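You operate a simulated robot arm through the tools that you are given. There is no shell and no other tool. Be economical: measure what you need, move in short steps, check, and stop when the job is done.

Carry out the task below with a simulated two-armed robot. There is one attempt and no reset: what you move stays moved.

TASK
Pick up the swing-top bottle with one hand, pass it to the other hand and put it on the free end of the steel table. Put the white mug in the inside of the sink basin. Put the orange pad on the filling bench top. Put the clear jug with a white handle on the top of the low steel stand. Put the clear jug with a green handle in the wash basin. Take the small blue carton on the top of the steel island table and put it away on the shelf under the small steel bench. Put the yellow pierced cup in the inside of the sink basin. Put the green pierced cup on the top of the wire rack by the sink. Put the green glass beaker on the filling bench top away on the top under the orange lever. Take the blue glass marked "57" from the top of the grey cupboard and put it on the filler drip plate top. Put the small clear bottle marked "26" from the top of the grey cupboard on the yellow pad and the small clear bottle marked "72" on the top of the small steel bench. Do these in any order. Set down upright: swing-top bottle, white mug, clear jug with a white handle, clear jug with a green handle, small blue carton, small clear bottle.

The check looks at the end state, three seconds after you hand in, the way a careful person would. Anything else that was tipped, shoved, dropped, spilled or broken makes it a failure.

THE ROBOT
Two 7-joint arms with two-finger parallel grippers on one trunk, on a base that drives. Base frame: it is fixed to the floor where the robot stands at the start and does not move with it; the origin is under the middle of the robot, x ahead of it, y to its left, z up. Units: mm, degrees, N and s.
The left shoulder is at the start at [50, 168, 1082], the right one opposite. With the tool pointing down near the work surface each hand reaches from about 200 to 660 mm from the robot's upright axis, wherever it stands, measured 20 degrees to its own side. Places, roughly: blue glass [3500, -2250, 1000]; clear jug with a green handle (13x8x14 cm) [1600, 1900, 900]; clear jug with a white handle (13x8x14 cm) [900, 2400, 900]; filler drip plate top (18x20 cm) [520, -2020, 900]; filling bench top [1000, -2100, 900]; free end of the steel table [1700, 2100, 900]; green glass beaker (6x6x4 cm) [1100, -2000, 900]; green pierced cup (6x6x5 cm) [1700, -1900, 900]; inside of the sink basin [-1000, 800, 700]; orange pad (9x7x5 cm) [500, -600, 800]; shelf under the small steel bench [4500, -2200, 300]; small blue carton (6x6x9 cm) [1500, 300, 800]; small clear bottle [3500, -2000, 1000]; swing-top bottle [500, 0, 750]; top of the low steel stand [800, 6200, 600]; top of the small steel bench [4500, -2200, 900]; top of the wire rack by the sink (30x17 cm) [-1100, 1140, 900]; top under the orange lever [300, 13700, 1300]; wash basin inside [5300, 1100, 600]; white mug (11x8x8 cm) [500, -200, 800]; yellow pad (9x7x2 cm) [3300, -2000, 900]; yellow pierced cup (6x6x5 cm) [1400, -600, 800]. Payload 1.57 kg a hand.
The tool frame of a hand sits at the grasp point between the pads (the TCP): z along the fingers, y along the line on which they close. The tips reach 30 mm beyond it. Largest opening 80 mm; finger width 17, thickness 12; the body of the gripper, 40 by 82 mm, starts 80 mm behind the TCP.
Orientation is told as [roll, pitch, yaw] about the base's x, y, z axes, in that order, counted from this pose: with the fingers straight down and closing along the base's y, the tool's x points along the base's -x, its y along +y and its z along -z.

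THE INTERFACE
- The arms move only by the tool jog_arm. It takes "left_increments", "right_increments" or both (then of equal length, played together; a hand with none holds still); each is a list of rows, each a list of 6 numbers: the shift along the base's x, y, z in mm, then the turn, a rotation vector about the base's x, y, z in degrees. In form: [[dx, dy, dz, ax, ay, az], ...]. A call has 1 to 12 rows; each row is the pose to reach, as a shift and turn from the pose commanded when the call began. "left_gripper" and "right_gripper" are, for a hand that has rows, the finger opening in mm, from 0 to 80, set as the call begins (left out, the last holds). Each row takes 0.2 s and may step no farther than 50 mm and 8.6 degrees from the row before; otherwise, or with a gripper value out of range, the whole call is refused. Where a pose cannot be reached the arm comes as near as it can. A force on the tool above 40 N (or 10 N above the force at the start of the call, whichever is more), or a blocked arm, ends the call early, and 0.2 s more pass. Each finger travels about 45 mm/s and halts on what it meets, pressing with about 38 N; the grip force reading is that of the motor and also rises with nothing between the fingers. The clock runs only during rows and for 0.2 s after the last one: add rows that repeat a pose to give the fingers time. It gives the time, the measured TCP pose, the force on the tool (base axes), the opening and the grip force at its end, in the units of the frame above (readings bear some noise), with the torque about the TCP (base axes, N m) and any sound that the robot's microphone picked up, and new pictures: "views" is both (left out), scene, wrist or none (wrist: the cameras of the hands that moved).
- Cameras (640 x 400 px; columns grow to the right, rows downward): "scene" is now at [110, -45.3, 1285.4]; the picture's right is [-0.55, -0.84, 0.00], its down [-0.55, 0.36, -0.76] and it looks along [0.64, -0.41, -0.65] (base axes); focal length 275 px, centre (320, 200). "left" rides on the left gripper at [72, 7, -122] in its tool frame; the picture's right is [-0.09, 1.00, 0.00], its down [-0.84, -0.08, -0.54] and it looks along [-0.54, -0.05, 0.84] (tool axes); focal length 238 px, centre (320, 200). "right" rides on the right gripper at [72, -7, -122] in its tool frame; the picture's right is [0.09, 1.00, 0.00], its down [-0.84, 0.08, -0.54] and it looks along [-0.54, 0.05, 0.84] (tool axes); focal length 238 px, centre (320, 200). There is no depth. A picture from a camera that has moved, and an enlarged one, comes with that camera's place and axes in the base frame and with its lens.
- move_column(by): slides the trunk up (or, below 0, down) by that many mm; the arms and the scene camera ride with it, the base frame stays. It gives what a move gives, with no picture.
- drive_base(legs): drives the robot by 1 to 6 legs, each [ahead, left, turn to the left] in mm, mm and degrees, along the robot's own axes; the way and the turn of a leg run together, so that a leg with both is an arc; at most 1500 mm and 180 degrees a leg. The arms and the cameras ride along, it lands a little off, and it stops where it bumps. It gives what a move gives, and a new picture of the scene camera.
- aim_head(pan, tilt): turns the head with the scene camera to pan (to the left, within 80 degrees either way) and tilt (down, from -29 to 69), counted from straight ahead of the robot. It gives what a move gives, and a new picture of the scene camera.
- inspect(camera, box): a new picture of the part [left, top, right, bottom] of that camera's present view, enlarged. No time passes.
- hand_in(): hands the job in; it is judged then, once.

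Go step by step. Nothing tells you exact positions but the pictures and the camera data: compare them with the known pose of the tool, close in by small moves and look again before you grip or let go. The budget is 577 turns and 360 pictures, counting those below and the enlarged ones. Unless the task says otherwise, let go and move clear before handing in, and close with one line.

The tools are called after "Emit:" as name(argument=value, ...) on one line, values as JSON. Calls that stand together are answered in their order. jog_arm: Moves the arms, as the interface text tells. Its arguments: {"type":"object","properties":{"left_increments":{"type":"array"},"left_gripper":{"type":"number"},"right_increments":{"type":"array"},"right_gripper":{"type":"number"},"views":{"type":"string","enum":["both","scene","wrist","none"]}},"required":[]} The other tools are called the same way: move_column (by) slides the trunk up or down; drive_base (legs) drives the base; aim_head (pan, tilt) turns the head that bears the scene camera; inspect (camera, box) takes an enlarged picture of a part of a camera's view; hand_in () hands the job in.

At the start:

```text
time: 0.0
left_tool_pos: [463.4, -6.1, 1074.9]
left_orientation: [-0.1, 0.0, 0.0]
left_wrist_force: [-0.1, 0.2, -0.8]
left_moment: [-0.03, 0.03, 0.03]
left_finger_gap: 80.0
left_gripper_force: 0.0
right_tool_pos: [287.4, -377.7, 1030.4]
right_orientation: [0.0, 0.0, 0.0]
right_wrist_force: [0.1, -0.8, -0.1]
right_moment: [-0.02, 0.0, 0.03]
right_finger_gap: 80.1
right_gripper_force: 0.0
trunk travel left (down, up): [-250.0, 193.0]
robot x, y, heading: [-0.3, 3.8, -0.0]
head pan, tilt: [-33.1, 40.6]
```

scene: 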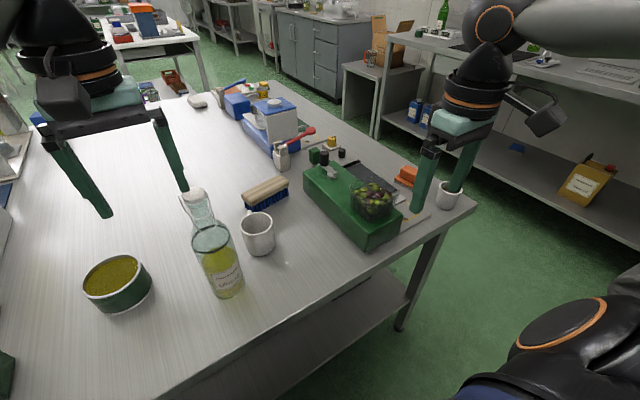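
right: 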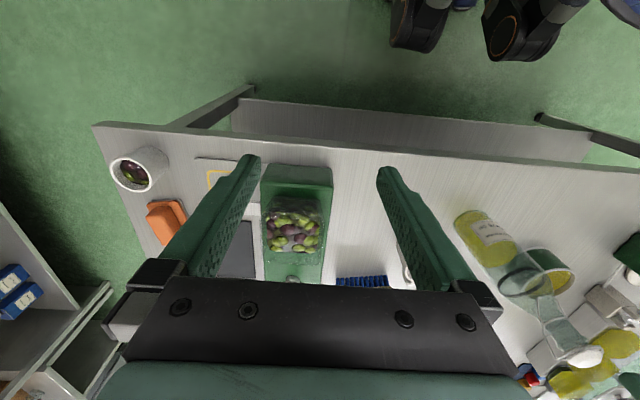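
left: 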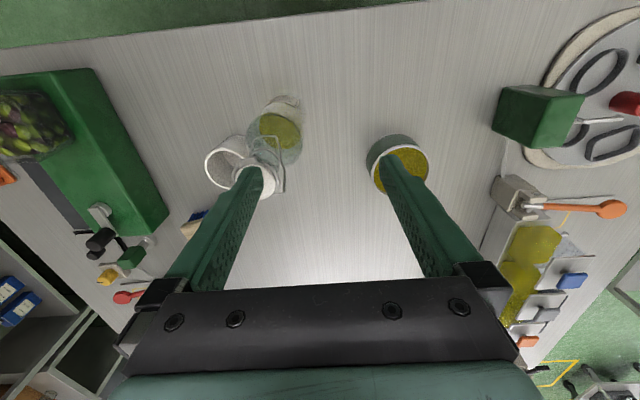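

I see the island table with the bottle, mug, green weight box and small things. First I'll look closely at the bottle and then around the room.

Emit:
inspect(camera="scene", box=[60, 160, 300, 310])

Emit:
inspect(camera="scene", box=[180, 60, 480, 250])

Emit:
inspect(camera="left", box=[160, 60, 460, 248])

Emit:
aim_head(pan=0, tilt=20)

```text
2.67 times, centred on (180, 235) of scene
camera zoom: at [110.0, -45.3, 1285.4], right [-0.55, -0.84, 0.0], down [-0.55, 0.36, -0.76], along [0.64, -0.41, -0.65], focal length 733 px, centre (693, 107)
```

zoom: 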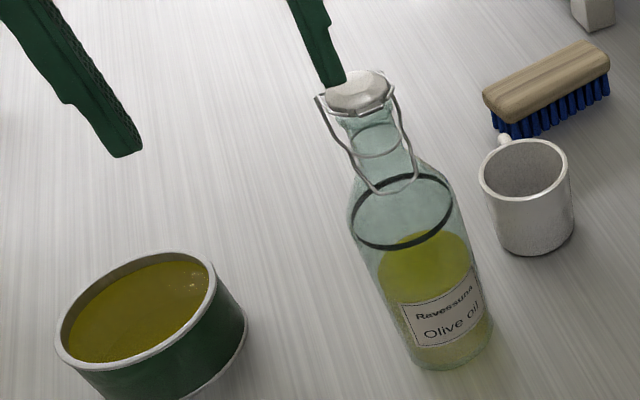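

```text
2.11 times, centred on (330, 155) of scene
camera zoom: at [110.0, -45.3, 1285.4], right [-0.55, -0.84, 0.0], down [-0.55, 0.36, -0.76], along [0.64, -0.41, -0.65], focal length 578 px, centre (299, 295)
```

zoom: 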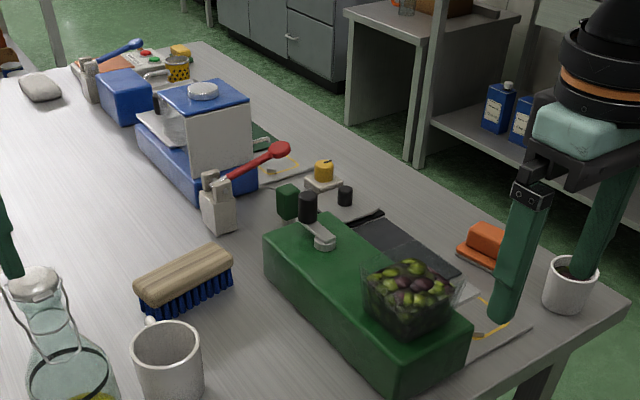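

```text
2.13 times, centred on (310, 154) of left
camera zoom: at [391.0, -0.1, 1197.5], right [0.09, 1.0, 0.0], down [0.84, -0.08, 0.54], along [0.54, -0.05, -0.84], focal length 507 px, centre (341, 298)
```

zoom: 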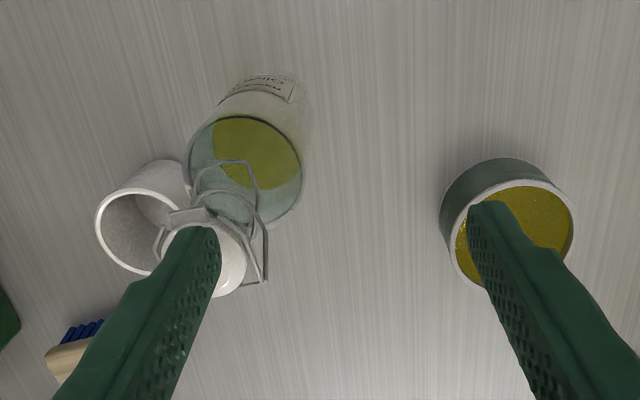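

```text
time: 1.0
left_tool_pos: [462.7, -6.1, 1075.8]
left_orientation: [-0.1, 0.1, 0.1]
left_wrist_force: [-0.7, 0.4, -0.3]
left_moment: [-0.03, -0.04, -0.02]
left_finger_gap: 79.9
left_gripper_force: 0.1
right_tool_pos: [286.9, -377.9, 1030.7]
right_orientation: [0.0, 0.0, 0.0]
right_wrist_force: [0.1, -0.5, -0.7]
right_moment: [-0.04, 0.0, 0.01]
right_finger_gap: 80.1
right_gripper_force: 0.1
trunk travel left (down, up): [-250.0, 193.0]
robot x, y, heading: [1.7, -2.9, 0.1]
head pan, tilt: [0.0, 20.0]
camera scene: at [132.2, 0.8, 1317.7], right [0.0, -1.0, 0.0], down [-0.34, 0.0, -0.94], along [0.94, 0.0, -0.34], focal length 275 px, centre (320, 200)
```

scene: 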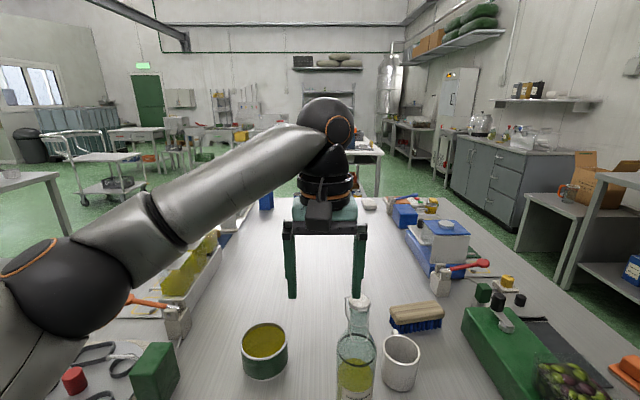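

The island table stretches ahead, the steel table is to the left, and the filling bench and cupboards are to the right. I'll look both ways for the layout.

Emit:
aim_head(pan=70, tilt=15)

Emit:
aim_head(pan=-70, tilt=15)

```text
time: 2.4
left_tool_pos: [463.6, -7.0, 1074.8]
left_orientation: [0.0, -0.1, 0.1]
left_wrist_force: [0.0, 0.2, 0.2]
left_moment: [-0.01, 0.01, -0.02]
left_finger_gap: 80.4
left_gripper_force: 0.0
right_tool_pos: [287.6, -378.2, 1030.8]
right_orientation: [0.0, 0.0, 0.1]
right_wrist_force: [0.0, -0.1, -0.6]
right_moment: [0.01, -0.01, 0.01]
right_finger_gap: 79.8
right_gripper_force: 0.0
trunk travel left (down, up): [-250.0, 193.0]
robot x, y, heading: [-2.5, -1.8, -0.2]
head pan, tilt: [70.0, 15.0]
camera scene: at [71.1, 88.7, 1325.9], right [0.94, -0.34, 0.0], down [-0.09, -0.24, -0.97], along [0.33, 0.91, -0.26], focal length 275 px, centre (320, 200)
```

scene: 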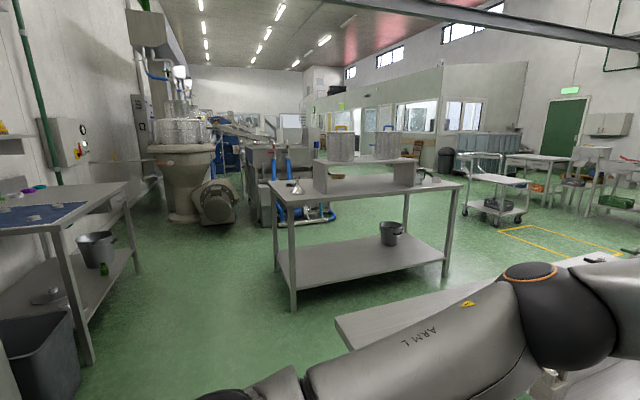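

```text
time: 4.6
left_tool_pos: [462.1, -6.8, 1075.8]
left_orientation: [0.0, 0.0, 0.1]
left_wrist_force: [-0.8, 0.0, 0.4]
left_moment: [0.0, 0.0, 0.01]
left_finger_gap: 79.9
left_gripper_force: 0.1
right_tool_pos: [287.7, -376.8, 1031.0]
right_orientation: [0.0, 0.1, 0.0]
right_wrist_force: [0.1, 0.0, -0.2]
right_moment: [0.01, 0.01, 0.02]
right_finger_gap: 80.2
right_gripper_force: 0.1
trunk travel left (down, up): [-250.0, 193.0]
robot x, y, heading: [1.9, 0.4, -0.0]
head pan, tilt: [-70.0, 15.0]
camera scene: at [71.1, -86.9, 1325.9], right [-0.94, -0.34, 0.0], down [-0.09, 0.24, -0.97], along [0.33, -0.91, -0.26], focal length 275 px, centre (320, 200)
```

scene: 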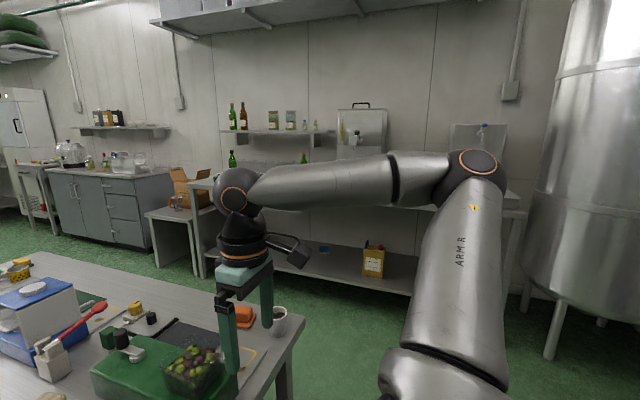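

The bottle stands near (490,-65) on the table at about z 750, and the tin and mug are beside it. I'll tilt the left hand to come at the bottle body diagonally from the back-left, and aim the head at the bottle.

Emit:
aim_head(pan=-10, tilt=50)

Emit:
jog_arm(left_increments=[[-8, 2, -12, -2.26, -6.22, -4.64], [-16, 4, -25, -4.52, -12.45, -9.27], [-24, 6, -37, -6.79, -18.67, -13.9], [-31, 8, -50, -9.05, -24.9, -18.55], [-39, 11, -62, -11.3, -31.1, -23.2], [-47, 13, -75, -13.6, -37.3, -27.8], [-55, 15, -87, -15.8, -43.6, -32.5], [-63, 17, -100, -18.1, -49.8, -37.1], [-63, 17, -140, -18.1, -49.8, -37.1], [-63, 17, -180, -18.1, -49.8, -37.1], [-63, 17, -180, -18.1, -49.8, -37.1]], views="both")

```text
time: 5.9
left_tool_pos: [463.1, -7.2, 1075.7]
left_orientation: [-0.1, 0.0, 0.1]
left_wrist_force: [-0.3, 0.8, 0.4]
left_moment: [0.03, -0.01, 0.03]
left_finger_gap: 79.7
left_gripper_force: 0.1
right_tool_pos: [286.7, -377.3, 1030.5]
right_orientation: [0.0, 0.0, 0.0]
right_wrist_force: [0.1, -0.1, 0.4]
right_moment: [0.02, -0.02, 0.01]
right_finger_gap: 80.1
right_gripper_force: 0.1
trunk travel left (down, up): [-250.0, 193.0]
robot x, y, heading: [1.4, -1.3, 0.1]
head pan, tilt: [-10.0, 50.0]
camera scene: at [114.9, -12.5, 1272.2], right [-0.17, -0.98, 0.0], down [-0.75, 0.13, -0.64], along [0.63, -0.11, -0.77], focal length 275 px, centre (320, 200)
```

scene: 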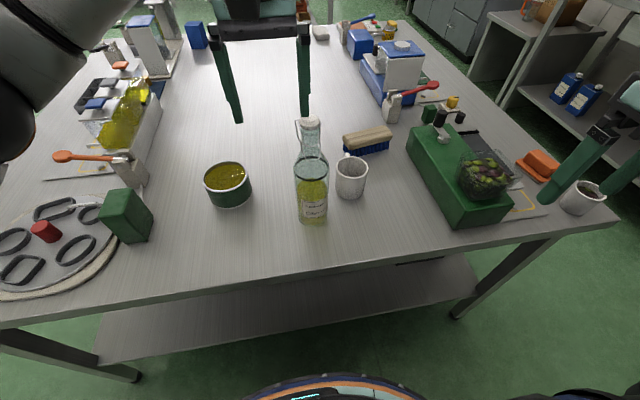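

```text
time: 8.3
left_tool_pos: [398.7, 10.4, 894.0]
left_orientation: [-0.2, -52.0, -39.8]
left_wrist_force: [-0.4, 0.4, -0.4]
left_moment: [-0.02, 0.03, 0.0]
left_finger_gap: 79.8
left_gripper_force: 0.1
right_tool_pos: [286.9, -377.2, 1031.1]
right_orientation: [0.0, 0.1, -0.1]
right_wrist_force: [0.0, 0.4, -0.3]
right_moment: [0.01, 0.01, 0.0]
right_finger_gap: 79.9
right_gripper_force: 0.2
trunk travel left (down, up): [-250.0, 193.0]
robot x, y, heading: [4.2, 3.0, -0.0]
head pan, tilt: [-10.0, 50.0]
camera scene: at [114.9, -12.5, 1272.2], right [-0.17, -0.98, 0.0], down [-0.75, 0.13, -0.64], along [0.63, -0.11, -0.77], focal length 275 px, centre (320, 200)
camera left: at [295.2, 105.6, 913.0], right [0.68, 0.73, 0.07], down [0.02, -0.12, 0.99], along [0.73, -0.68, -0.09], focal length 238 px, centre (320, 200)
```

scene: 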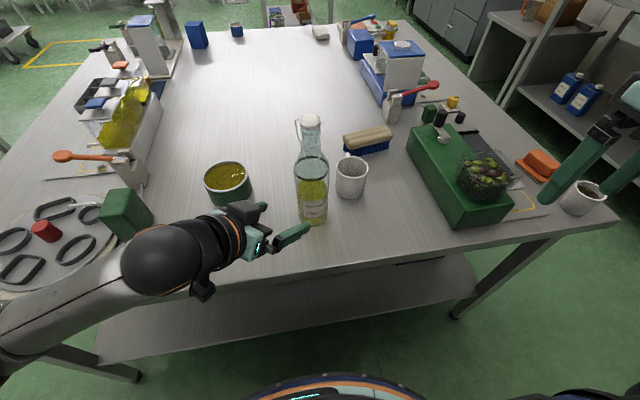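
left: 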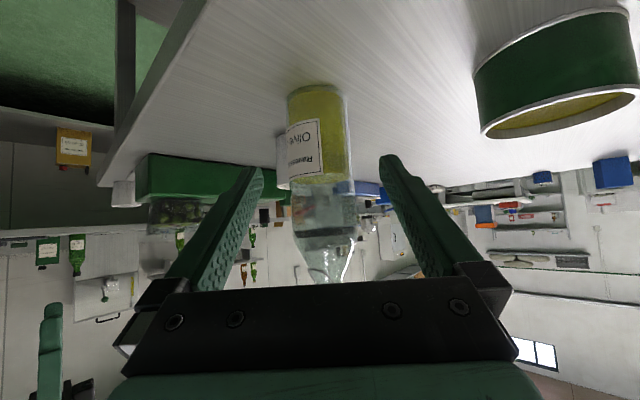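

The bottle lies on the tool axis about 140 mm ahead, and the table is probably nearer z 770. I'll advance 90 mm, then check.

Emit:
jog_arm(left_increments=[[18, -15, -13, 0, 0, 0], [36, -30, -26, 0, 0, 0], [54, -46, -40, 0, 0, 0], [54, -46, -40, 0, 0, 0]], views="both")

```text
time: 9.3
left_tool_pos: [451.4, -35.8, 854.4]
left_orientation: [-0.2, -52.0, -39.7]
left_wrist_force: [0.5, -0.6, 0.8]
left_moment: [0.02, 0.02, 0.0]
left_finger_gap: 80.0
left_gripper_force: 0.0
right_tool_pos: [287.7, -377.3, 1031.1]
right_orientation: [0.0, 0.1, -0.1]
right_wrist_force: [0.1, -0.2, 0.9]
right_moment: [-0.02, -0.03, -0.05]
right_finger_gap: 79.8
right_gripper_force: 0.1
trunk travel left (down, up): [-250.0, 193.0]
robot x, y, heading: [2.5, -1.0, -0.2]
head pan, tilt: [-10.0, 50.0]
camera scene: at [114.9, -12.4, 1272.1], right [-0.17, -0.98, 0.0], down [-0.75, 0.13, -0.64], along [0.63, -0.11, -0.77], focal length 275 px, centre (320, 200)
camera left: at [348.8, 58.6, 873.9], right [0.68, 0.73, 0.07], down [0.02, -0.11, 0.99], along [0.73, -0.68, -0.09], focal length 238 px, centre (320, 200)
```

scene: 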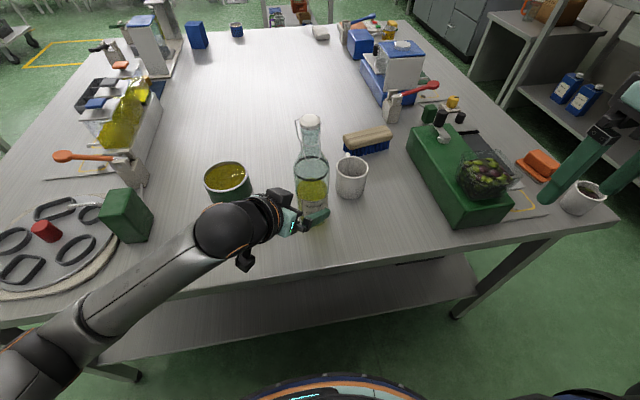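
left: 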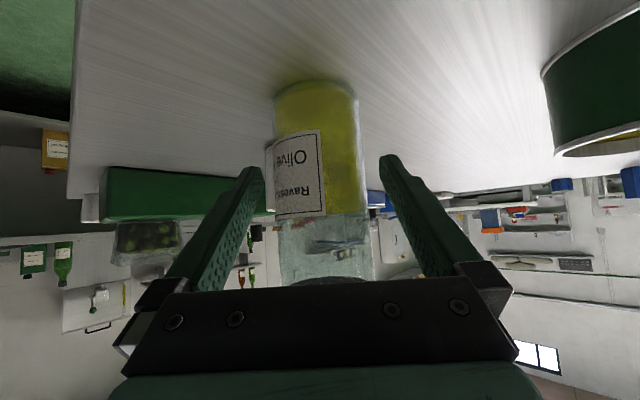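

The bottle is centred between the fingers, about 49 mm further on. I'll advance and close gently.

Emit:
jog_arm(left_increments=[[19, -16, -19, 0, 0, 0], [37, -31, -37, 0, 0, 0], [37, -31, -37, 0, 0, 0]], views="wrist")

Emit:
jog_arm(left_increments=[[0, 0, 0, 0, 0, 0], [0, 0, 0, 0, 0, 0], [0, 0, 0, 0, 0, 0], [0, 0, 0, 0, 0, 0]], left_gripper=50, views="scene")

```text
time: 10.1
left_tool_pos: [490.8, -68.7, 820.0]
left_orientation: [-0.2, -52.0, -39.9]
left_wrist_force: [-2.3, 1.5, 1.2]
left_moment: [-0.06, -0.08, 0.01]
left_finger_gap: 80.0
left_gripper_force: 0.0
right_tool_pos: [287.6, -377.3, 1030.1]
right_orientation: [0.0, -0.1, 0.0]
right_wrist_force: [-0.5, 0.3, -1.1]
right_moment: [-0.01, -0.01, 0.02]
right_finger_gap: 79.9
right_gripper_force: 0.1
trunk travel left (down, up): [-250.0, 193.0]
robot x, y, heading: [0.1, 1.2, 0.1]
head pan, tilt: [-10.0, 50.0]
camera left: at [387.6, 27.0, 837.5], right [0.68, 0.73, 0.07], down [0.02, -0.12, 0.99], along [0.73, -0.68, -0.09], focal length 238 px, centre (320, 200)
```

left: 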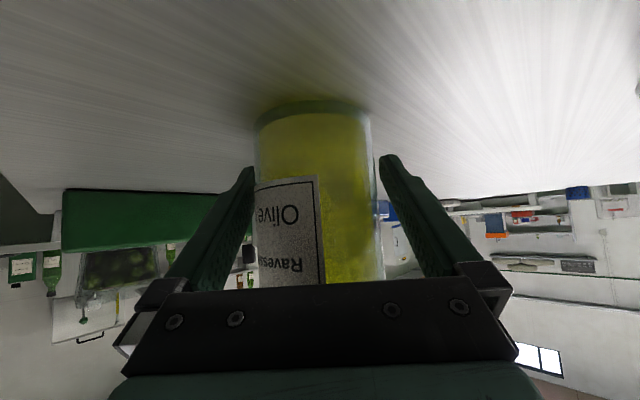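

```text
time: 11.1
left_tool_pos: [490.9, -67.4, 818.8]
left_orientation: [-0.3, -51.9, -39.7]
left_wrist_force: [-1.0, -1.2, 0.4]
left_moment: [-0.11, -0.1, -0.06]
left_finger_gap: 67.2
left_gripper_force: 38.1
right_tool_pos: [287.7, -377.5, 1030.5]
right_orientation: [0.0, -0.1, -0.1]
right_wrist_force: [-0.6, 0.2, -0.1]
right_moment: [-0.01, 0.02, 0.0]
right_finger_gap: 79.9
right_gripper_force: 0.0
trunk travel left (down, up): [-250.0, 193.0]
robot x, y, heading: [-1.4, -1.9, 0.1]
head pan, tilt: [-10.0, 50.0]
camera scene: at [114.9, -12.6, 1272.1], right [-0.17, -0.98, 0.0], down [-0.75, 0.13, -0.64], along [0.63, -0.11, -0.77], focal length 275 px, centre (320, 200)
```

scene: 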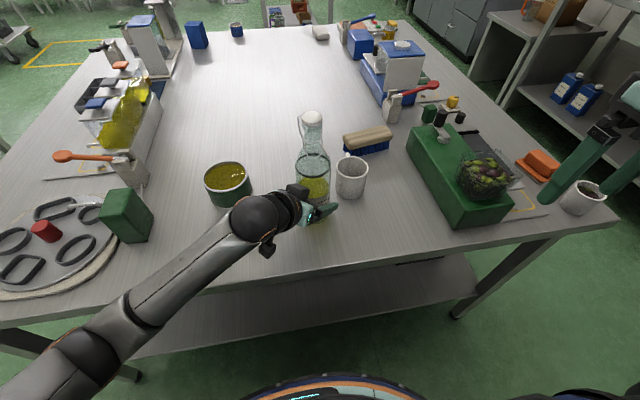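

Gripped at 67 mm. Now lift and bring it back a little, then look.

Emit:
jog_arm(left_increments=[[0, 0, 15, 0, 0, 0], [0, 0, 40, 0, 0, 0], [-10, 0, 75, 0, 0, 0], [-25, -5, 110, 0, 0, 0], [-40, -10, 140, 0, 0, 0], [-50, -10, 150, 0, 0, 0], [-50, -10, 150, 0, 0, 0]], views="both")

```text
time: 12.7
left_tool_pos: [438.4, -75.7, 967.8]
left_orientation: [-0.2, -51.9, -39.8]
left_wrist_force: [-0.3, -0.6, -5.5]
left_moment: [0.03, -0.03, 0.01]
left_finger_gap: 67.5
left_gripper_force: 38.5
right_tool_pos: [287.8, -378.1, 1029.4]
right_orientation: [0.0, 0.0, 0.0]
right_wrist_force: [0.3, 0.1, 0.5]
right_moment: [-0.02, 0.0, 0.01]
right_finger_gap: 80.1
right_gripper_force: 0.0
trunk travel left (down, up): [-250.0, 193.0]
robot x, y, heading: [1.2, -0.1, -0.1]
head pan, tilt: [-10.0, 50.0]
camera scene: at [115.4, -12.5, 1272.1], right [-0.17, -0.98, 0.0], down [-0.75, 0.13, -0.64], along [0.63, -0.11, -0.77], focal length 275 px, centre (320, 200)
camera left: at [336.0, 19.4, 986.0], right [0.68, 0.73, 0.07], down [0.02, -0.11, 0.99], along [0.73, -0.68, -0.09], focal length 238 px, centre (320, 200)
```

scene: 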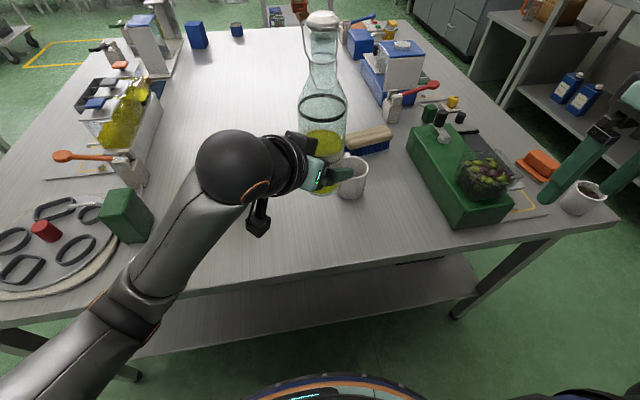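
left: 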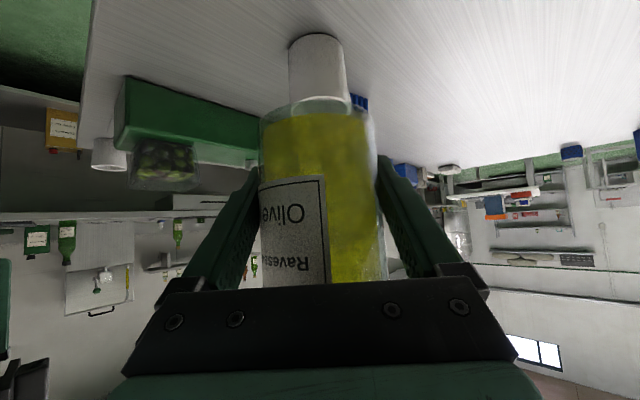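

The bottle hangs upright in the left hand. Now the right hand turns to point at it from the right, stopping short.

Emit:
jog_arm(right_increments=[[2, 6, 11, 2.55, -6.14, 5.2], [4, 12, 22, 5.1, -12.3, 10.4], [6, 18, 33, 7.65, -18.4, 15.7], [8, 24, 44, 10.2, -24.5, 20.9], [10, 30, 55, 12.75, -30.7, 26.1], [12, 36, 66, 15.3, -36.8, 31.3], [16, 48, 77, 17.85, -43, 36.6], [20, 60, 88, 20.4, -49.1, 41.8], [32, 100, 88, 20.4, -49.1, 41.8], [44, 140, 88, 20.4, -49.1, 41.8], [56, 180, 88, 20.4, -49.1, 41.8], [67, 219, 88, 20.4, -49.1, 41.8]], views="both")

```text
time: 15.3
left_tool_pos: [439.2, -74.4, 966.9]
left_orientation: [-0.2, -51.8, -39.8]
left_wrist_force: [-0.4, -1.2, -7.0]
left_moment: [-0.04, -0.02, 0.01]
left_finger_gap: 67.4
left_gripper_force: 38.2
right_tool_pos: [353.3, -158.9, 1118.1]
right_orientation: [0.1, -51.8, 44.8]
right_wrist_force: [0.5, -0.3, 0.4]
right_moment: [-0.03, 0.02, 0.0]
right_finger_gap: 80.0
right_gripper_force: 0.1
trunk travel left (down, up): [-250.0, 193.0]
robot x, y, heading: [-2.7, 2.0, -0.2]
head pan, tilt: [-10.0, 50.0]
camera scene: at [115.6, -12.2, 1272.1], right [-0.17, -0.98, 0.0], down [-0.75, 0.13, -0.64], along [0.63, -0.11, -0.77], focal length 275 px, centre (320, 200)
camera right: at [259.4, -262.1, 1137.1], right [-0.74, 0.67, -0.07], down [0.01, 0.12, 0.99], along [0.67, 0.74, -0.09], focal length 238 px, centre (320, 200)
```

scene: 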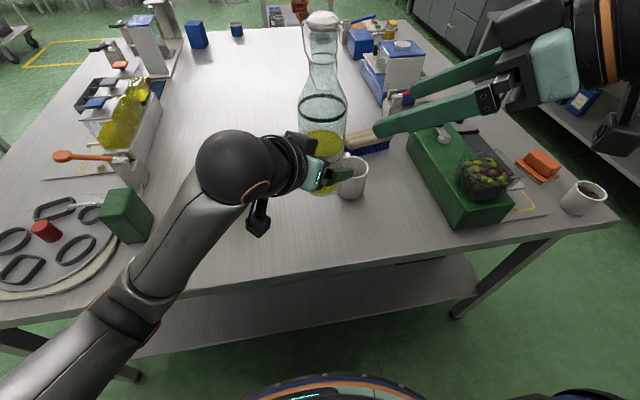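
right: 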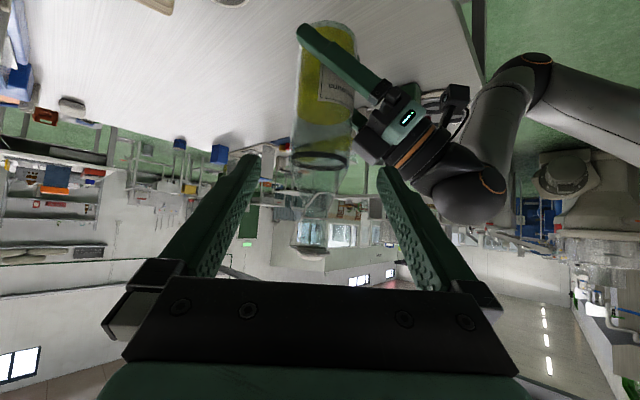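

The bottle is centred for the right hand. I'll approach two thirds of the way and check clearance.

Emit:
jog_arm(right_increments=[[27, 27, -20, 0, 0, 0], [54, 53, -45, 0, 0, 0], [54, 53, -45, 0, 0, 0]], views="both")

```text
time: 16.1
left_tool_pos: [440.5, -72.5, 965.4]
left_orientation: [-0.1, -51.7, -39.3]
left_wrist_force: [11.4, 13.4, -14.7]
left_moment: [-1.37, 0.59, -0.87]
left_finger_gap: 67.0
left_gripper_force: 38.6
right_tool_pos: [408.7, -106.4, 1072.3]
right_orientation: [0.0, -52.1, 45.1]
right_wrist_force: [-11.4, -13.2, 7.4]
right_moment: [0.29, 0.34, 0.82]
right_finger_gap: 79.0
right_gripper_force: 0.0
trunk travel left (down, up): [-250.0, 193.0]
robot x, y, heading: [-2.4, -0.8, -0.1]
head pan, tilt: [-10.0, 50.0]
camera scene: at [115.3, -12.6, 1272.1], right [-0.17, -0.98, 0.0], down [-0.75, 0.13, -0.64], along [0.63, -0.11, -0.77], focal length 275 px, centre (320, 200)
camera right: at [314.1, -210.3, 1090.0], right [-0.74, 0.66, -0.07], down [0.01, 0.12, 0.99], along [0.67, 0.74, -0.09], focal length 238 px, centre (320, 200)
```

scene: 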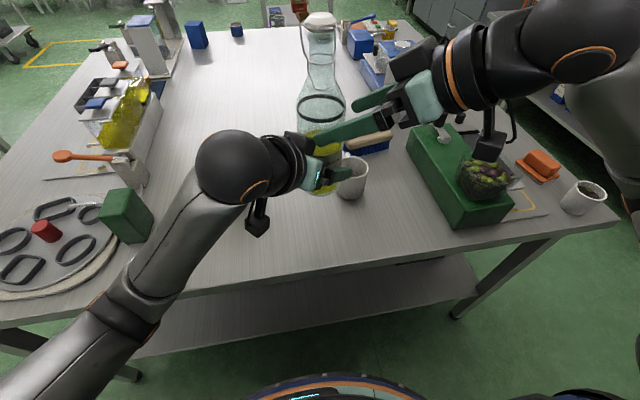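
right: 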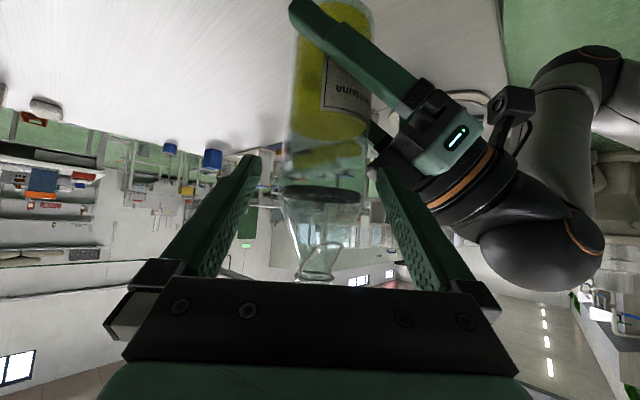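

The right finger touched the left hand's palm. I'll back off and re-approach more head-on (azimuth ~15°) and higher.

Emit:
jog_arm(right_increments=[[-27, -27, 25, 0, 0, 0], [-54, -53, 45, 0, 0, 0], [-62, -40, 50, 0, 0, -7.5], [-70, -27, 54, 0, 0, -15], [-78, -13, 58, 0, 0, -22.5], [-83, 0, 59, 0, 0, -30], [-83, 0, 59, 0, 0, -30]], views="both")

```text
time: 17.7
left_tool_pos: [437.5, -76.0, 967.1]
left_orientation: [-0.2, -51.9, -39.7]
left_wrist_force: [-0.4, 0.5, -6.0]
left_moment: [0.01, -0.02, -0.01]
left_finger_gap: 67.3
left_gripper_force: 37.6
right_tool_pos: [325.4, -104.8, 1130.8]
right_orientation: [0.1, -51.8, 15.0]
right_wrist_force: [-0.2, -0.1, 0.1]
right_moment: [0.0, 0.01, -0.01]
right_finger_gap: 79.9
right_gripper_force: 0.2
trunk travel left (down, up): [-250.0, 193.0]
robot x, y, heading: [-2.7, -0.2, 0.3]
head pan, tilt: [-10.0, 50.0]
camera scene: at [115.4, -12.6, 1272.1], right [-0.17, -0.98, 0.0], down [-0.75, 0.13, -0.64], along [0.63, -0.11, -0.77], focal length 275 px, centre (320, 200)
camera right: at [191.7, -147.1, 1149.3], right [-0.31, 0.95, -0.07], down [0.07, 0.1, 0.99], along [0.95, 0.3, -0.09], focal length 238 px, centre (320, 200)
```

scene: 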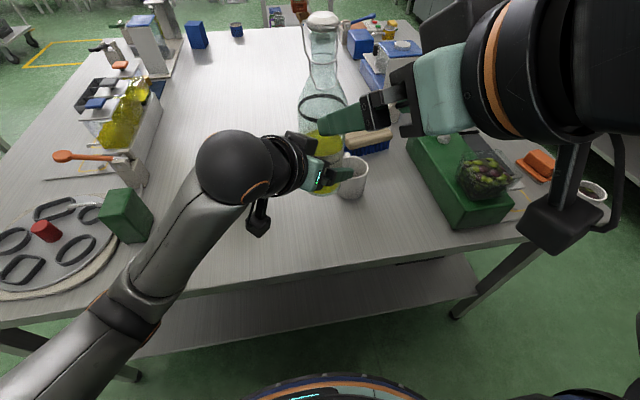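
right: 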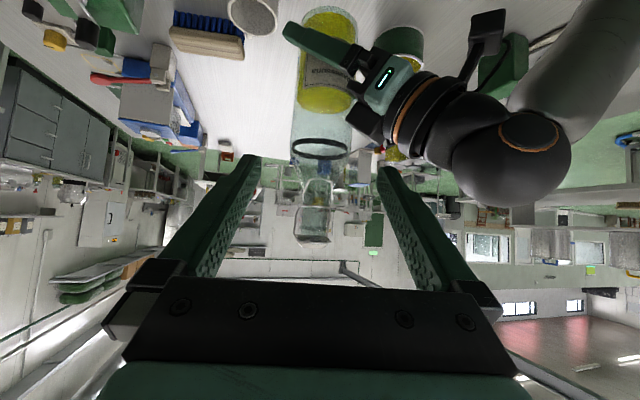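

Now the line is clear of the left palm. Advance in steps.

Emit:
jog_arm(right_increments=[[28, 7, -22, 0, 0, 0], [56, 14, -45, 0, 0, 0], [80, 21, -64, 0, 0, 0], [80, 21, -64, 0, 0, 0]], views="wrist")

```text
time: 18.7
left_tool_pos: [438.8, -75.0, 962.8]
left_orientation: [-0.3, -51.1, -39.4]
left_wrist_force: [5.9, 10.4, -36.1]
left_moment: [-2.02, -0.24, -0.49]
left_finger_gap: 67.5
left_gripper_force: 37.9
right_tool_pos: [408.4, -85.2, 1073.4]
right_orientation: [0.4, -52.5, 14.4]
right_wrist_force: [-5.9, -10.9, 29.6]
right_moment: [1.26, -0.06, 0.23]
right_finger_gap: 72.9
right_gripper_force: 0.1
trunk travel left (down, up): [-250.0, 193.0]
robot x, y, heading: [3.0, 1.2, -0.0]
head pan, tilt: [-10.0, 50.0]
camera right: at [274.7, -127.8, 1089.4], right [-0.31, 0.95, -0.07], down [0.06, 0.09, 0.99], along [0.95, 0.3, -0.08], focal length 238 px, centre (320, 200)
```

right: 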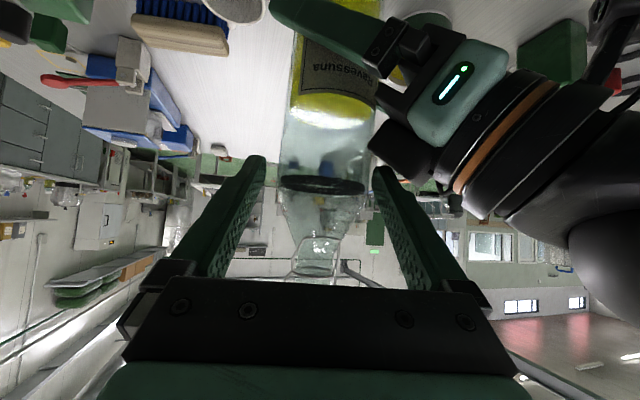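

The right finger hits the left carriage again. I'll back the right hand off, set the bottle down near the table edge and re-grip it with a flatter left hand so there's room above.

Emit:
jog_arm(right_increments=[[-28, -7, 22, 0, 0, 0], [-56, -14, 45, 0, 0, 0], [-80, -21, 64, 0, 0, 0], [-80, -60, 64, 0, 0, 0], [-80, -100, 64, 0, 0, 0], [-80, -140, 64, 0, 0, 0]], views="none")

Emit:
jog_arm(left_increments=[[-5, 0, -40, 0, 0, 0], [-10, 0, -85, 0, 0, 0], [-13, 0, -125, 0, 0, 0], [-13, 0, -125, 0, 0, 0]], views="both")

```text
time: 20.1
left_tool_pos: [438.7, -75.8, 967.2]
left_orientation: [-0.2, -51.9, -39.7]
left_wrist_force: [-0.5, 0.0, -6.1]
left_moment: [0.01, -0.04, -0.01]
left_finger_gap: 67.0
left_gripper_force: 38.0
right_tool_pos: [326.8, -227.7, 1131.6]
right_orientation: [0.1, -51.9, 15.1]
right_wrist_force: [0.6, 0.2, 0.8]
right_moment: [0.02, 0.02, -0.02]
right_finger_gap: 79.7
right_gripper_force: 0.0
trunk travel left (down, up): [-250.0, 193.0]
robot x, y, heading: [-3.6, 1.1, -0.1]
head pan, tilt: [-10.0, 50.0]
```

```text
time: 21.1
left_tool_pos: [426.6, -77.1, 842.1]
left_orientation: [-0.1, -52.0, -39.8]
left_wrist_force: [-0.5, -0.5, -6.5]
left_moment: [-0.01, -0.01, -0.02]
left_finger_gap: 67.2
left_gripper_force: 37.2
right_tool_pos: [327.2, -227.3, 1132.4]
right_orientation: [0.2, -51.9, 14.9]
right_wrist_force: [0.7, -1.0, -0.1]
right_moment: [0.01, 0.0, -0.01]
right_finger_gap: 79.8
right_gripper_force: 0.0
trunk travel left (down, up): [-250.0, 193.0]
robot x, y, heading: [-0.9, 2.6, 0.0]
head pan, tilt: [-10.0, 50.0]
camera scene: at [115.4, -12.6, 1272.1], right [-0.17, -0.98, 0.0], down [-0.75, 0.13, -0.64], along [0.63, -0.11, -0.77], focal length 275 px, centre (320, 200)
camera left: at [323.1, 18.7, 859.9], right [0.68, 0.73, 0.07], down [0.02, -0.12, 0.99], along [0.73, -0.68, -0.09], focal length 238 px, centre (320, 200)
```

scene: 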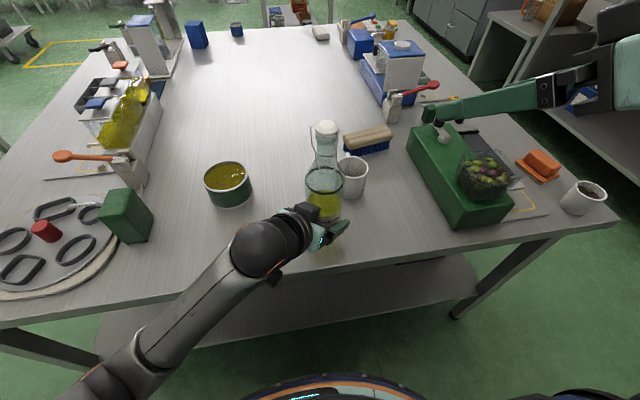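
left: 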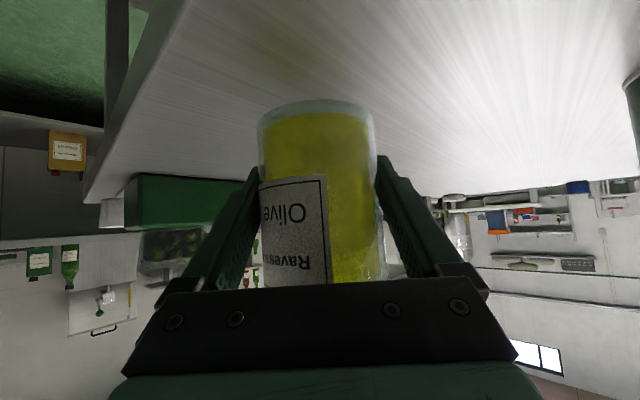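

Nearly down; lowering the last 22 mm in small steps till contact.

Emit:
jog_arm(left_increments=[[0, 0, -8, 0, 0, 0], [0, 0, -14, 0, 0, 0], [0, 0, -18, 0, 0, 0], [0, 0, -21, 0, 0, 0], [0, 0, -23, 0, 0, 0], [0, 0, -24, 0, 0, 0]], views="none")

```text
time: 22.5
left_tool_pos: [427.4, -76.5, 820.5]
left_orientation: [0.0, -52.1, -39.7]
left_wrist_force: [-0.3, 1.0, -1.9]
left_moment: [-0.03, -0.14, 0.03]
left_finger_gap: 67.2
left_gripper_force: 38.3
right_tool_pos: [326.0, -226.0, 1132.9]
right_orientation: [0.1, -51.9, 14.8]
right_wrist_force: [-0.2, -0.3, 0.5]
right_moment: [-0.01, 0.01, -0.02]
right_finger_gap: 80.1
right_gripper_force: 0.1
trunk travel left (down, up): [-250.0, 193.0]
robot x, y, heading: [-1.9, 0.1, -0.1]
head pan, tilt: [-10.0, 50.0]
```

Bottle is standing. Release, withdraw along the fingers, then drive back 200 mm for room.

Emit:
jog_arm(left_increments=[[0, 0, 0, 0, 0, 0], [0, 0, 0, 0, 0, 0], [-12, 10, 12, 0, 0, 0], [-30, 25, 30, 0, 0, 0], [-55, 46, 55, 0, 0, 0], [-70, 59, 71, 0, 0, 0], [-70, 75, 100, 0, 0, 0]], left_gripper=80, views="none")

Emit:
drive_base(legs=[[-200, 0, 0]])

```text
time: 24.1
left_tool_pos: [357.7, 0.6, 919.3]
left_orientation: [-0.1, -51.9, -39.8]
left_wrist_force: [-0.5, 0.1, -0.4]
left_moment: [-0.01, 0.01, -0.02]
left_finger_gap: 79.8
left_gripper_force: 0.1
right_tool_pos: [326.9, -227.7, 1131.7]
right_orientation: [0.1, -51.9, 14.9]
right_wrist_force: [-0.4, 1.0, 0.4]
right_moment: [0.01, 0.0, 0.02]
right_finger_gap: 80.0
right_gripper_force: 0.0
trunk travel left (down, up): [-250.0, 193.0]
robot x, y, heading: [3.0, 0.7, -0.1]
head pan, tilt: [-10.0, 50.0]
```

```text
time: 25.7
left_tool_pos: [154.7, 2.1, 920.2]
left_orientation: [-0.2, -52.1, -39.5]
left_wrist_force: [-0.7, 1.0, -0.5]
left_moment: [-0.02, 0.0, 0.01]
left_finger_gap: 79.9
left_gripper_force: 0.1
right_tool_pos: [126.2, -226.4, 1132.3]
right_orientation: [0.1, -51.9, 15.0]
right_wrist_force: [-0.7, 0.0, 0.2]
right_moment: [-0.01, 0.01, 0.01]
right_finger_gap: 79.9
right_gripper_force: 0.1
trunk travel left (down, up): [-250.0, 193.0]
robot x, y, heading: [-202.3, -0.7, 0.2]
head pan, tilt: [-10.0, 50.0]
camera scene: at [-87.7, -12.4, 1272.2], right [-0.17, -0.99, 0.0], down [-0.75, 0.13, -0.64], along [0.63, -0.11, -0.77], focal length 275 px, centre (320, 200)
```

scene: 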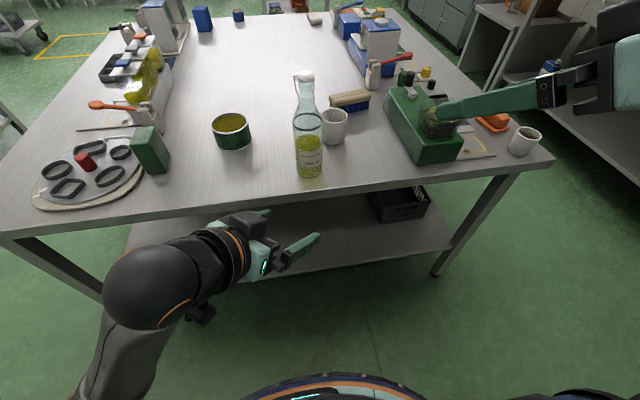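

The bottle stands alone near (425,-76). Flatten the left hand in front of the table edge.

Emit:
jog_arm(left_increments=[[25, -8, -15, -2.33, -4.47, 4.07], [49, -15, -30, -4.67, -8.93, 8.13], [74, -23, -45, -7, -13.4, 12.2], [99, -30, -60, -9.33, -17.9, 16.3], [123, -38, -75, -11.7, -22.3, 20.3], [148, -45, -90, -14, -26.8, 24.4], [148, -45, -90, -14, -26.8, 24.4]], views="both")

```text
time: 27.2
left_tool_pos: [306.9, 15.2, 789.0]
left_orientation: [47.3, -75.3, -60.7]
left_wrist_force: [-0.8, 0.5, 0.0]
left_moment: [0.02, 0.0, 0.0]
left_finger_gap: 80.2
left_gripper_force: 0.0
right_tool_pos: [124.9, -225.6, 1132.2]
right_orientation: [0.1, -51.9, 15.1]
right_wrist_force: [-0.9, -0.1, -0.5]
right_moment: [0.01, 0.01, 0.0]
right_finger_gap: 79.7
right_gripper_force: 0.2
trunk travel left (down, up): [-250.0, 193.0]
robot x, y, heading: [-204.2, 1.0, -0.1]
head pan, tilt: [-10.0, 50.0]
stopped in row 7 (left hand): the arm was blocked; the commanded pose is now the measured one
camera scene: at [-87.6, -12.6, 1272.2], right [-0.17, -0.99, 0.0], down [-0.75, 0.13, -0.64], along [0.63, -0.11, -0.77], focal length 275 px, centre (320, 200)
camera left: at [183.7, 63.5, 741.9], right [0.25, 0.93, 0.27], down [-0.44, -0.14, 0.89], along [0.86, -0.35, 0.37], focal length 238 px, centre (320, 200)
```

scene: 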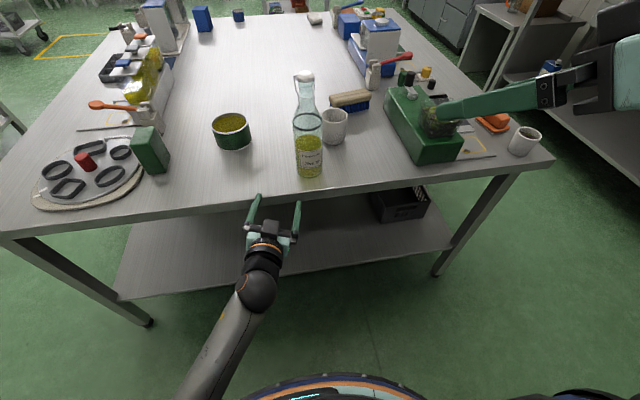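
left: 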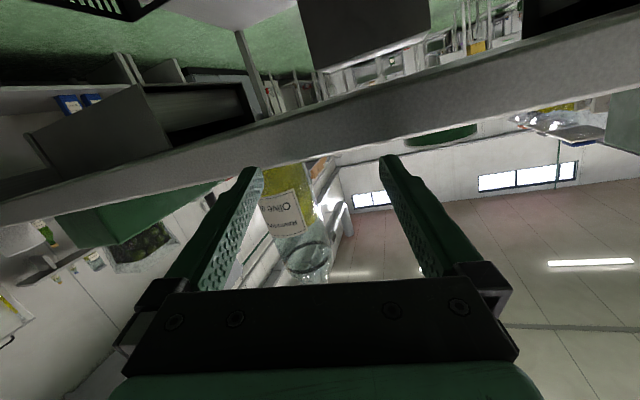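

The left arm ran into a joint limit, so a flat grip isn't practical. New plan: right hand takes the bottle by its cap from above, and the left (tilted 52°) takes the body. First restore the left hand's pose.

Emit:
jog_arm(left_increments=[[-25, -2, 20, 0.55, 4.95, -3.7], [-50, -4, 42, 1.1, 9.9, -7.5], [-75, -6, 64, 1.65, 14.85, -11.2], [-100, -8, 86, 2.2, 19.8, -14.9], [-125, -10, 108, 2.75, 24.75, -18.7], [-152, -13, 131, 3.3, 29.7, -22.4], [-152, -13, 131, 3.3, 29.7, -22.4]], views="none")

```text
time: 28.1
left_tool_pos: [235.9, 18.1, 758.7]
left_orientation: [15.2, -51.7, -40.2]
left_wrist_force: [0.5, -0.5, -0.3]
left_moment: [0.01, 0.0, -0.02]
left_finger_gap: 80.2
left_gripper_force: 0.0
right_tool_pos: [125.5, -224.4, 1132.3]
right_orientation: [0.2, -51.9, 15.1]
right_wrist_force: [0.3, 0.9, -0.6]
right_moment: [0.0, 0.01, -0.04]
right_finger_gap: 80.0
right_gripper_force: 0.1
trunk travel left (down, up): [-250.0, 193.0]
robot x, y, heading: [-204.9, -0.6, -0.0]
head pan, tilt: [-10.0, 50.0]
stopped in row 4 (left hand): the arm was blocked; the commanded pose is now the measured one
```

Emit:
jog_arm(left_increments=[[0, 0, 30, 0, 0, 0], [0, 0, 60, 0, 0, 0], [0, 0, 100, 0, 0, 0], [0, 0, 140, 0, 0, 0], [0, 0, 160, 0, 0, 0]], views="scene")

```text
time: 29.0
left_tool_pos: [223.2, 54.5, 752.6]
left_orientation: [16.0, -35.5, -38.8]
left_wrist_force: [0.2, 0.9, 0.1]
left_moment: [0.01, 0.01, 0.01]
left_finger_gap: 80.3
left_gripper_force: 0.0
right_tool_pos: [126.6, -225.7, 1131.7]
right_orientation: [0.0, -51.9, 15.1]
right_wrist_force: [-0.2, 1.0, 0.4]
right_moment: [0.04, -0.03, 0.02]
right_finger_gap: 80.0
right_gripper_force: 0.1
trunk travel left (down, up): [-250.0, 193.0]
robot x, y, heading: [-204.0, 2.5, 0.3]
head pan, tilt: [-10.0, 50.0]
stopped in row 4 (left hand): the arm was blocked; the commanded pose is now the measured one
camera scene: at [-87.4, -12.4, 1272.1], right [-0.17, -0.99, 0.0], down [-0.75, 0.13, -0.64], along [0.63, -0.11, -0.77], focal length 275 px, centre (320, 200)
```

scene: 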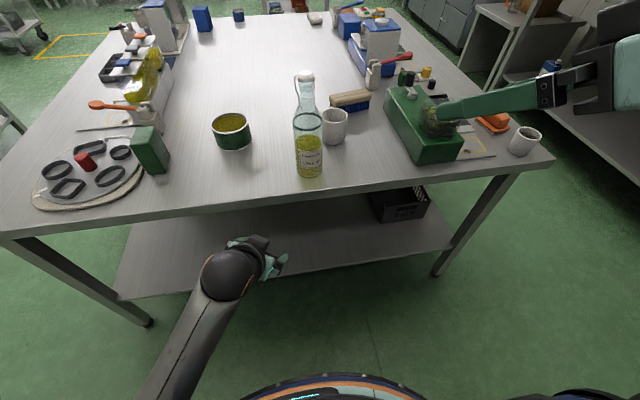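

The left arm is folded against a limit. I'll unwind its rotation back towards straight down while moving slightly out.

Emit:
jog_arm(left_increments=[[-5, 5, 5, -0.48, 6.5, 5.4], [-10, 10, 10, -0.97, 13, 10.8], [-15, 20, 20, -1.45, 19.5, 16.2], [-20, 30, 30, -1.93, 25.9, 21.6], [-20, 40, 40, -2.4, 32.4, 27], [-20, 50, 60, -2.9, 38.9, 32.4], [-20, 50, 60, -2.9, 38.9, 32.4]], views="none")

```text
time: 30.0
left_tool_pos: [205.8, 216.8, 749.7]
left_orientation: [21.5, -9.0, -11.2]
left_wrist_force: [-0.7, 1.3, 0.7]
left_moment: [0.0, 0.04, -0.05]
left_finger_gap: 80.2
left_gripper_force: 0.0
left hand out of reach, approached as far as the arm can: row 5
right_tool_pos: [125.3, -226.3, 1132.4]
right_orientation: [0.2, -51.9, 15.0]
right_wrist_force: [0.0, -0.3, -0.6]
right_moment: [0.05, -0.01, -0.01]
right_finger_gap: 79.9
right_gripper_force: 0.0
trunk travel left (down, up): [-250.0, 193.0]
robot x, y, heading: [-203.7, -4.4, -0.1]
head pan, tilt: [-10.0, 50.0]
stopped in row 5 (left hand): the arm was blocked; the commanded pose is now the measured one
```

Emit:
jog_arm(left_increments=[[0, 0, 10, -5, 2.5, 2.5], [0, 0, 25, -10, 5, 5], [0, 0, 45, -15, 7.5, 8], [0, 0, 70, -20, 9, 11], [0, 0, 100, -20, 9, 11], [0, 0, 140, -20, 9, 11]], views="scene")

```text
time: 30.5
left_tool_pos: [197.2, 315.7, 765.1]
left_orientation: [27.7, -4.1, -4.3]
left_wrist_force: [0.1, 0.8, -0.1]
left_moment: [0.0, -0.07, 0.01]
left_finger_gap: 80.0
left_gripper_force: 0.1
right_tool_pos: [124.7, -225.1, 1132.5]
right_orientation: [0.3, -51.9, 15.0]
right_wrist_force: [0.3, -0.6, -0.1]
right_moment: [-0.02, 0.01, -0.01]
right_finger_gap: 80.3
right_gripper_force: 0.0
trunk travel left (down, up): [-250.0, 193.0]
robot x, y, heading: [-201.6, -2.8, 0.2]
head pan, tilt: [-10.0, 50.0]
stopped in row 2 (left hand): the arm was blocked; the commanded pose is now the measured one
camera scene: at [-87.5, -12.6, 1272.1], right [-0.17, -0.99, 0.0], down [-0.75, 0.13, -0.64], along [0.63, -0.11, -0.77], focal length 275 px, centre (320, 200)
```

scene: 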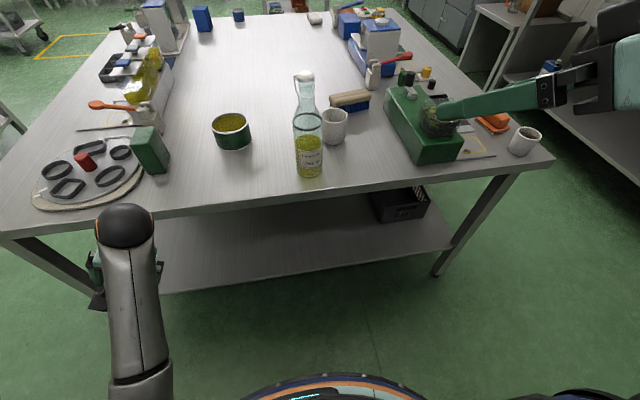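

Emit:
jog_arm(left_increments=[[-20, 0, 15, 0, 0, 0], [-40, 0, 35, 0, 0, 0], [-60, 0, 60, 0, 0, 0], [-60, 0, 90, 0, 0, 0], [-60, 0, 120, 0, 0, 0], [-60, 0, 150, 0, 0, 0]], views="none")

```text
time: 31.2
left_tool_pos: [155.3, 380.5, 826.6]
left_orientation: [38.6, -3.9, -2.6]
left_wrist_force: [-0.3, 0.2, 0.6]
left_moment: [-0.04, -0.03, 0.01]
left_finger_gap: 80.0
left_gripper_force: 0.1
right_tool_pos: [125.9, -225.0, 1133.2]
right_orientation: [0.1, -51.8, 15.0]
right_wrist_force: [0.6, 0.1, -0.5]
right_moment: [0.0, 0.0, -0.01]
right_finger_gap: 80.0
right_gripper_force: 0.2
trunk travel left (down, up): [-250.0, 193.0]
robot x, y, heading: [-202.8, 1.3, 0.1]
head pan, tilt: [-10.0, 50.0]
stopped in row 3 (left hand): the arm was blocked; the commanded pose is now the measured one
```

Emit:
jog_arm(left_increments=[[-10, 15, 25, 3, 0, 0], [-20, 30, 50, 6, 0, 0], [-30, 45, 80, 9, 0, 0], [-30, 45, 110, 9, 0, 0], [-30, 45, 140, 9, 0, 0], [-30, 45, 170, 9, 0, 0]], views="none")

```text
time: 32.6
left_tool_pos: [126.9, 424.0, 999.2]
left_orientation: [47.4, -3.5, -3.1]
left_wrist_force: [-0.3, -0.7, -1.2]
left_moment: [-0.01, 0.01, 0.02]
left_finger_gap: 80.2
left_gripper_force: 0.0
right_tool_pos: [125.4, -226.8, 1131.3]
right_orientation: [0.2, -52.0, 15.0]
right_wrist_force: [0.3, -0.7, -1.0]
right_moment: [0.03, -0.03, 0.01]
right_finger_gap: 80.1
right_gripper_force: 0.0
trunk travel left (down, up): [-250.0, 193.0]
robot x, y, heading: [-201.6, 1.2, 0.3]
head pan, tilt: [-10.0, 50.0]
```

Freed. Now undo the roll and bring the hand in, pointing straight down.

Emit:
jog_arm(left_increments=[[0, -15, 5, -7.9, 0.6, 0.5], [0, -30, 10, -15.8, 1.2, 1], [0, -50, 15, -23.7, 1.8, 1.5], [0, -70, 20, -31.6, 2.4, 2], [0, -90, 30, -39.5, 3, 2.5], [0, -110, 40, -47.4, 3.5, 3], [30, -150, 50, -47.4, 3.5, 3], [60, -190, 50, -47.4, 3.5, 3]], views="scene")

```text
refused: row 7 steps farther than a row can; nothing moved
```

Emit:
jog_arm(left_increments=[[0, -15, 5, -7.9, 0.6, 0.5], [0, -30, 10, -15.8, 1.2, 1], [0, -50, 15, -23.7, 1.8, 1.5], [0, -70, 20, -31.6, 2.4, 2], [0, -90, 30, -39.5, 3, 2.5], [0, -110, 40, -47.4, 3.5, 3], [25, -145, 45, -47.4, 3.5, 3], [50, -180, 50, -47.4, 3.5, 3]], views="scene")

```text
time: 34.4
left_tool_pos: [223.4, 370.0, 1044.2]
left_orientation: [0.1, -0.3, 1.8]
left_wrist_force: [0.2, 0.1, -0.1]
left_moment: [0.01, 0.01, -0.02]
left_finger_gap: 79.8
left_gripper_force: 0.1
left hand out of reach, approached as far as the arm can: row 3, 4, 5, 6, 7, 8
right_tool_pos: [127.5, -226.8, 1131.2]
right_orientation: [0.2, -51.8, 15.1]
right_wrist_force: [0.0, 0.2, -0.4]
right_moment: [0.0, 0.01, -0.02]
right_finger_gap: 80.0
right_gripper_force: 0.1
trunk travel left (down, up): [-250.0, 193.0]
robot x, y, heading: [-203.0, -1.2, 0.0]
head pan, tilt: [-10.0, 50.0]
camera scene: at [-86.0, -13.0, 1271.9], right [-0.17, -0.99, 0.0], down [-0.76, 0.13, -0.64], along [0.63, -0.11, -0.77], focal length 275 px, centre (320, 200)
```

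scene: 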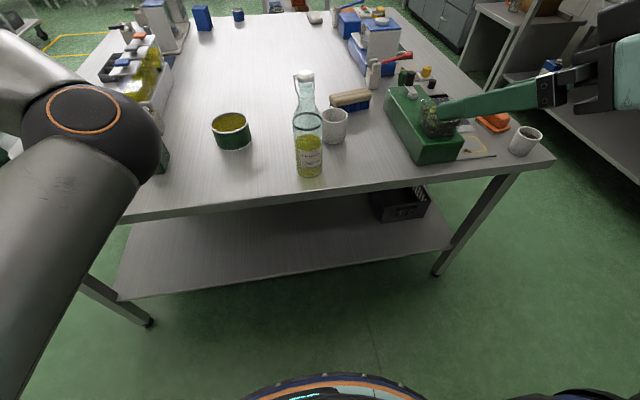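

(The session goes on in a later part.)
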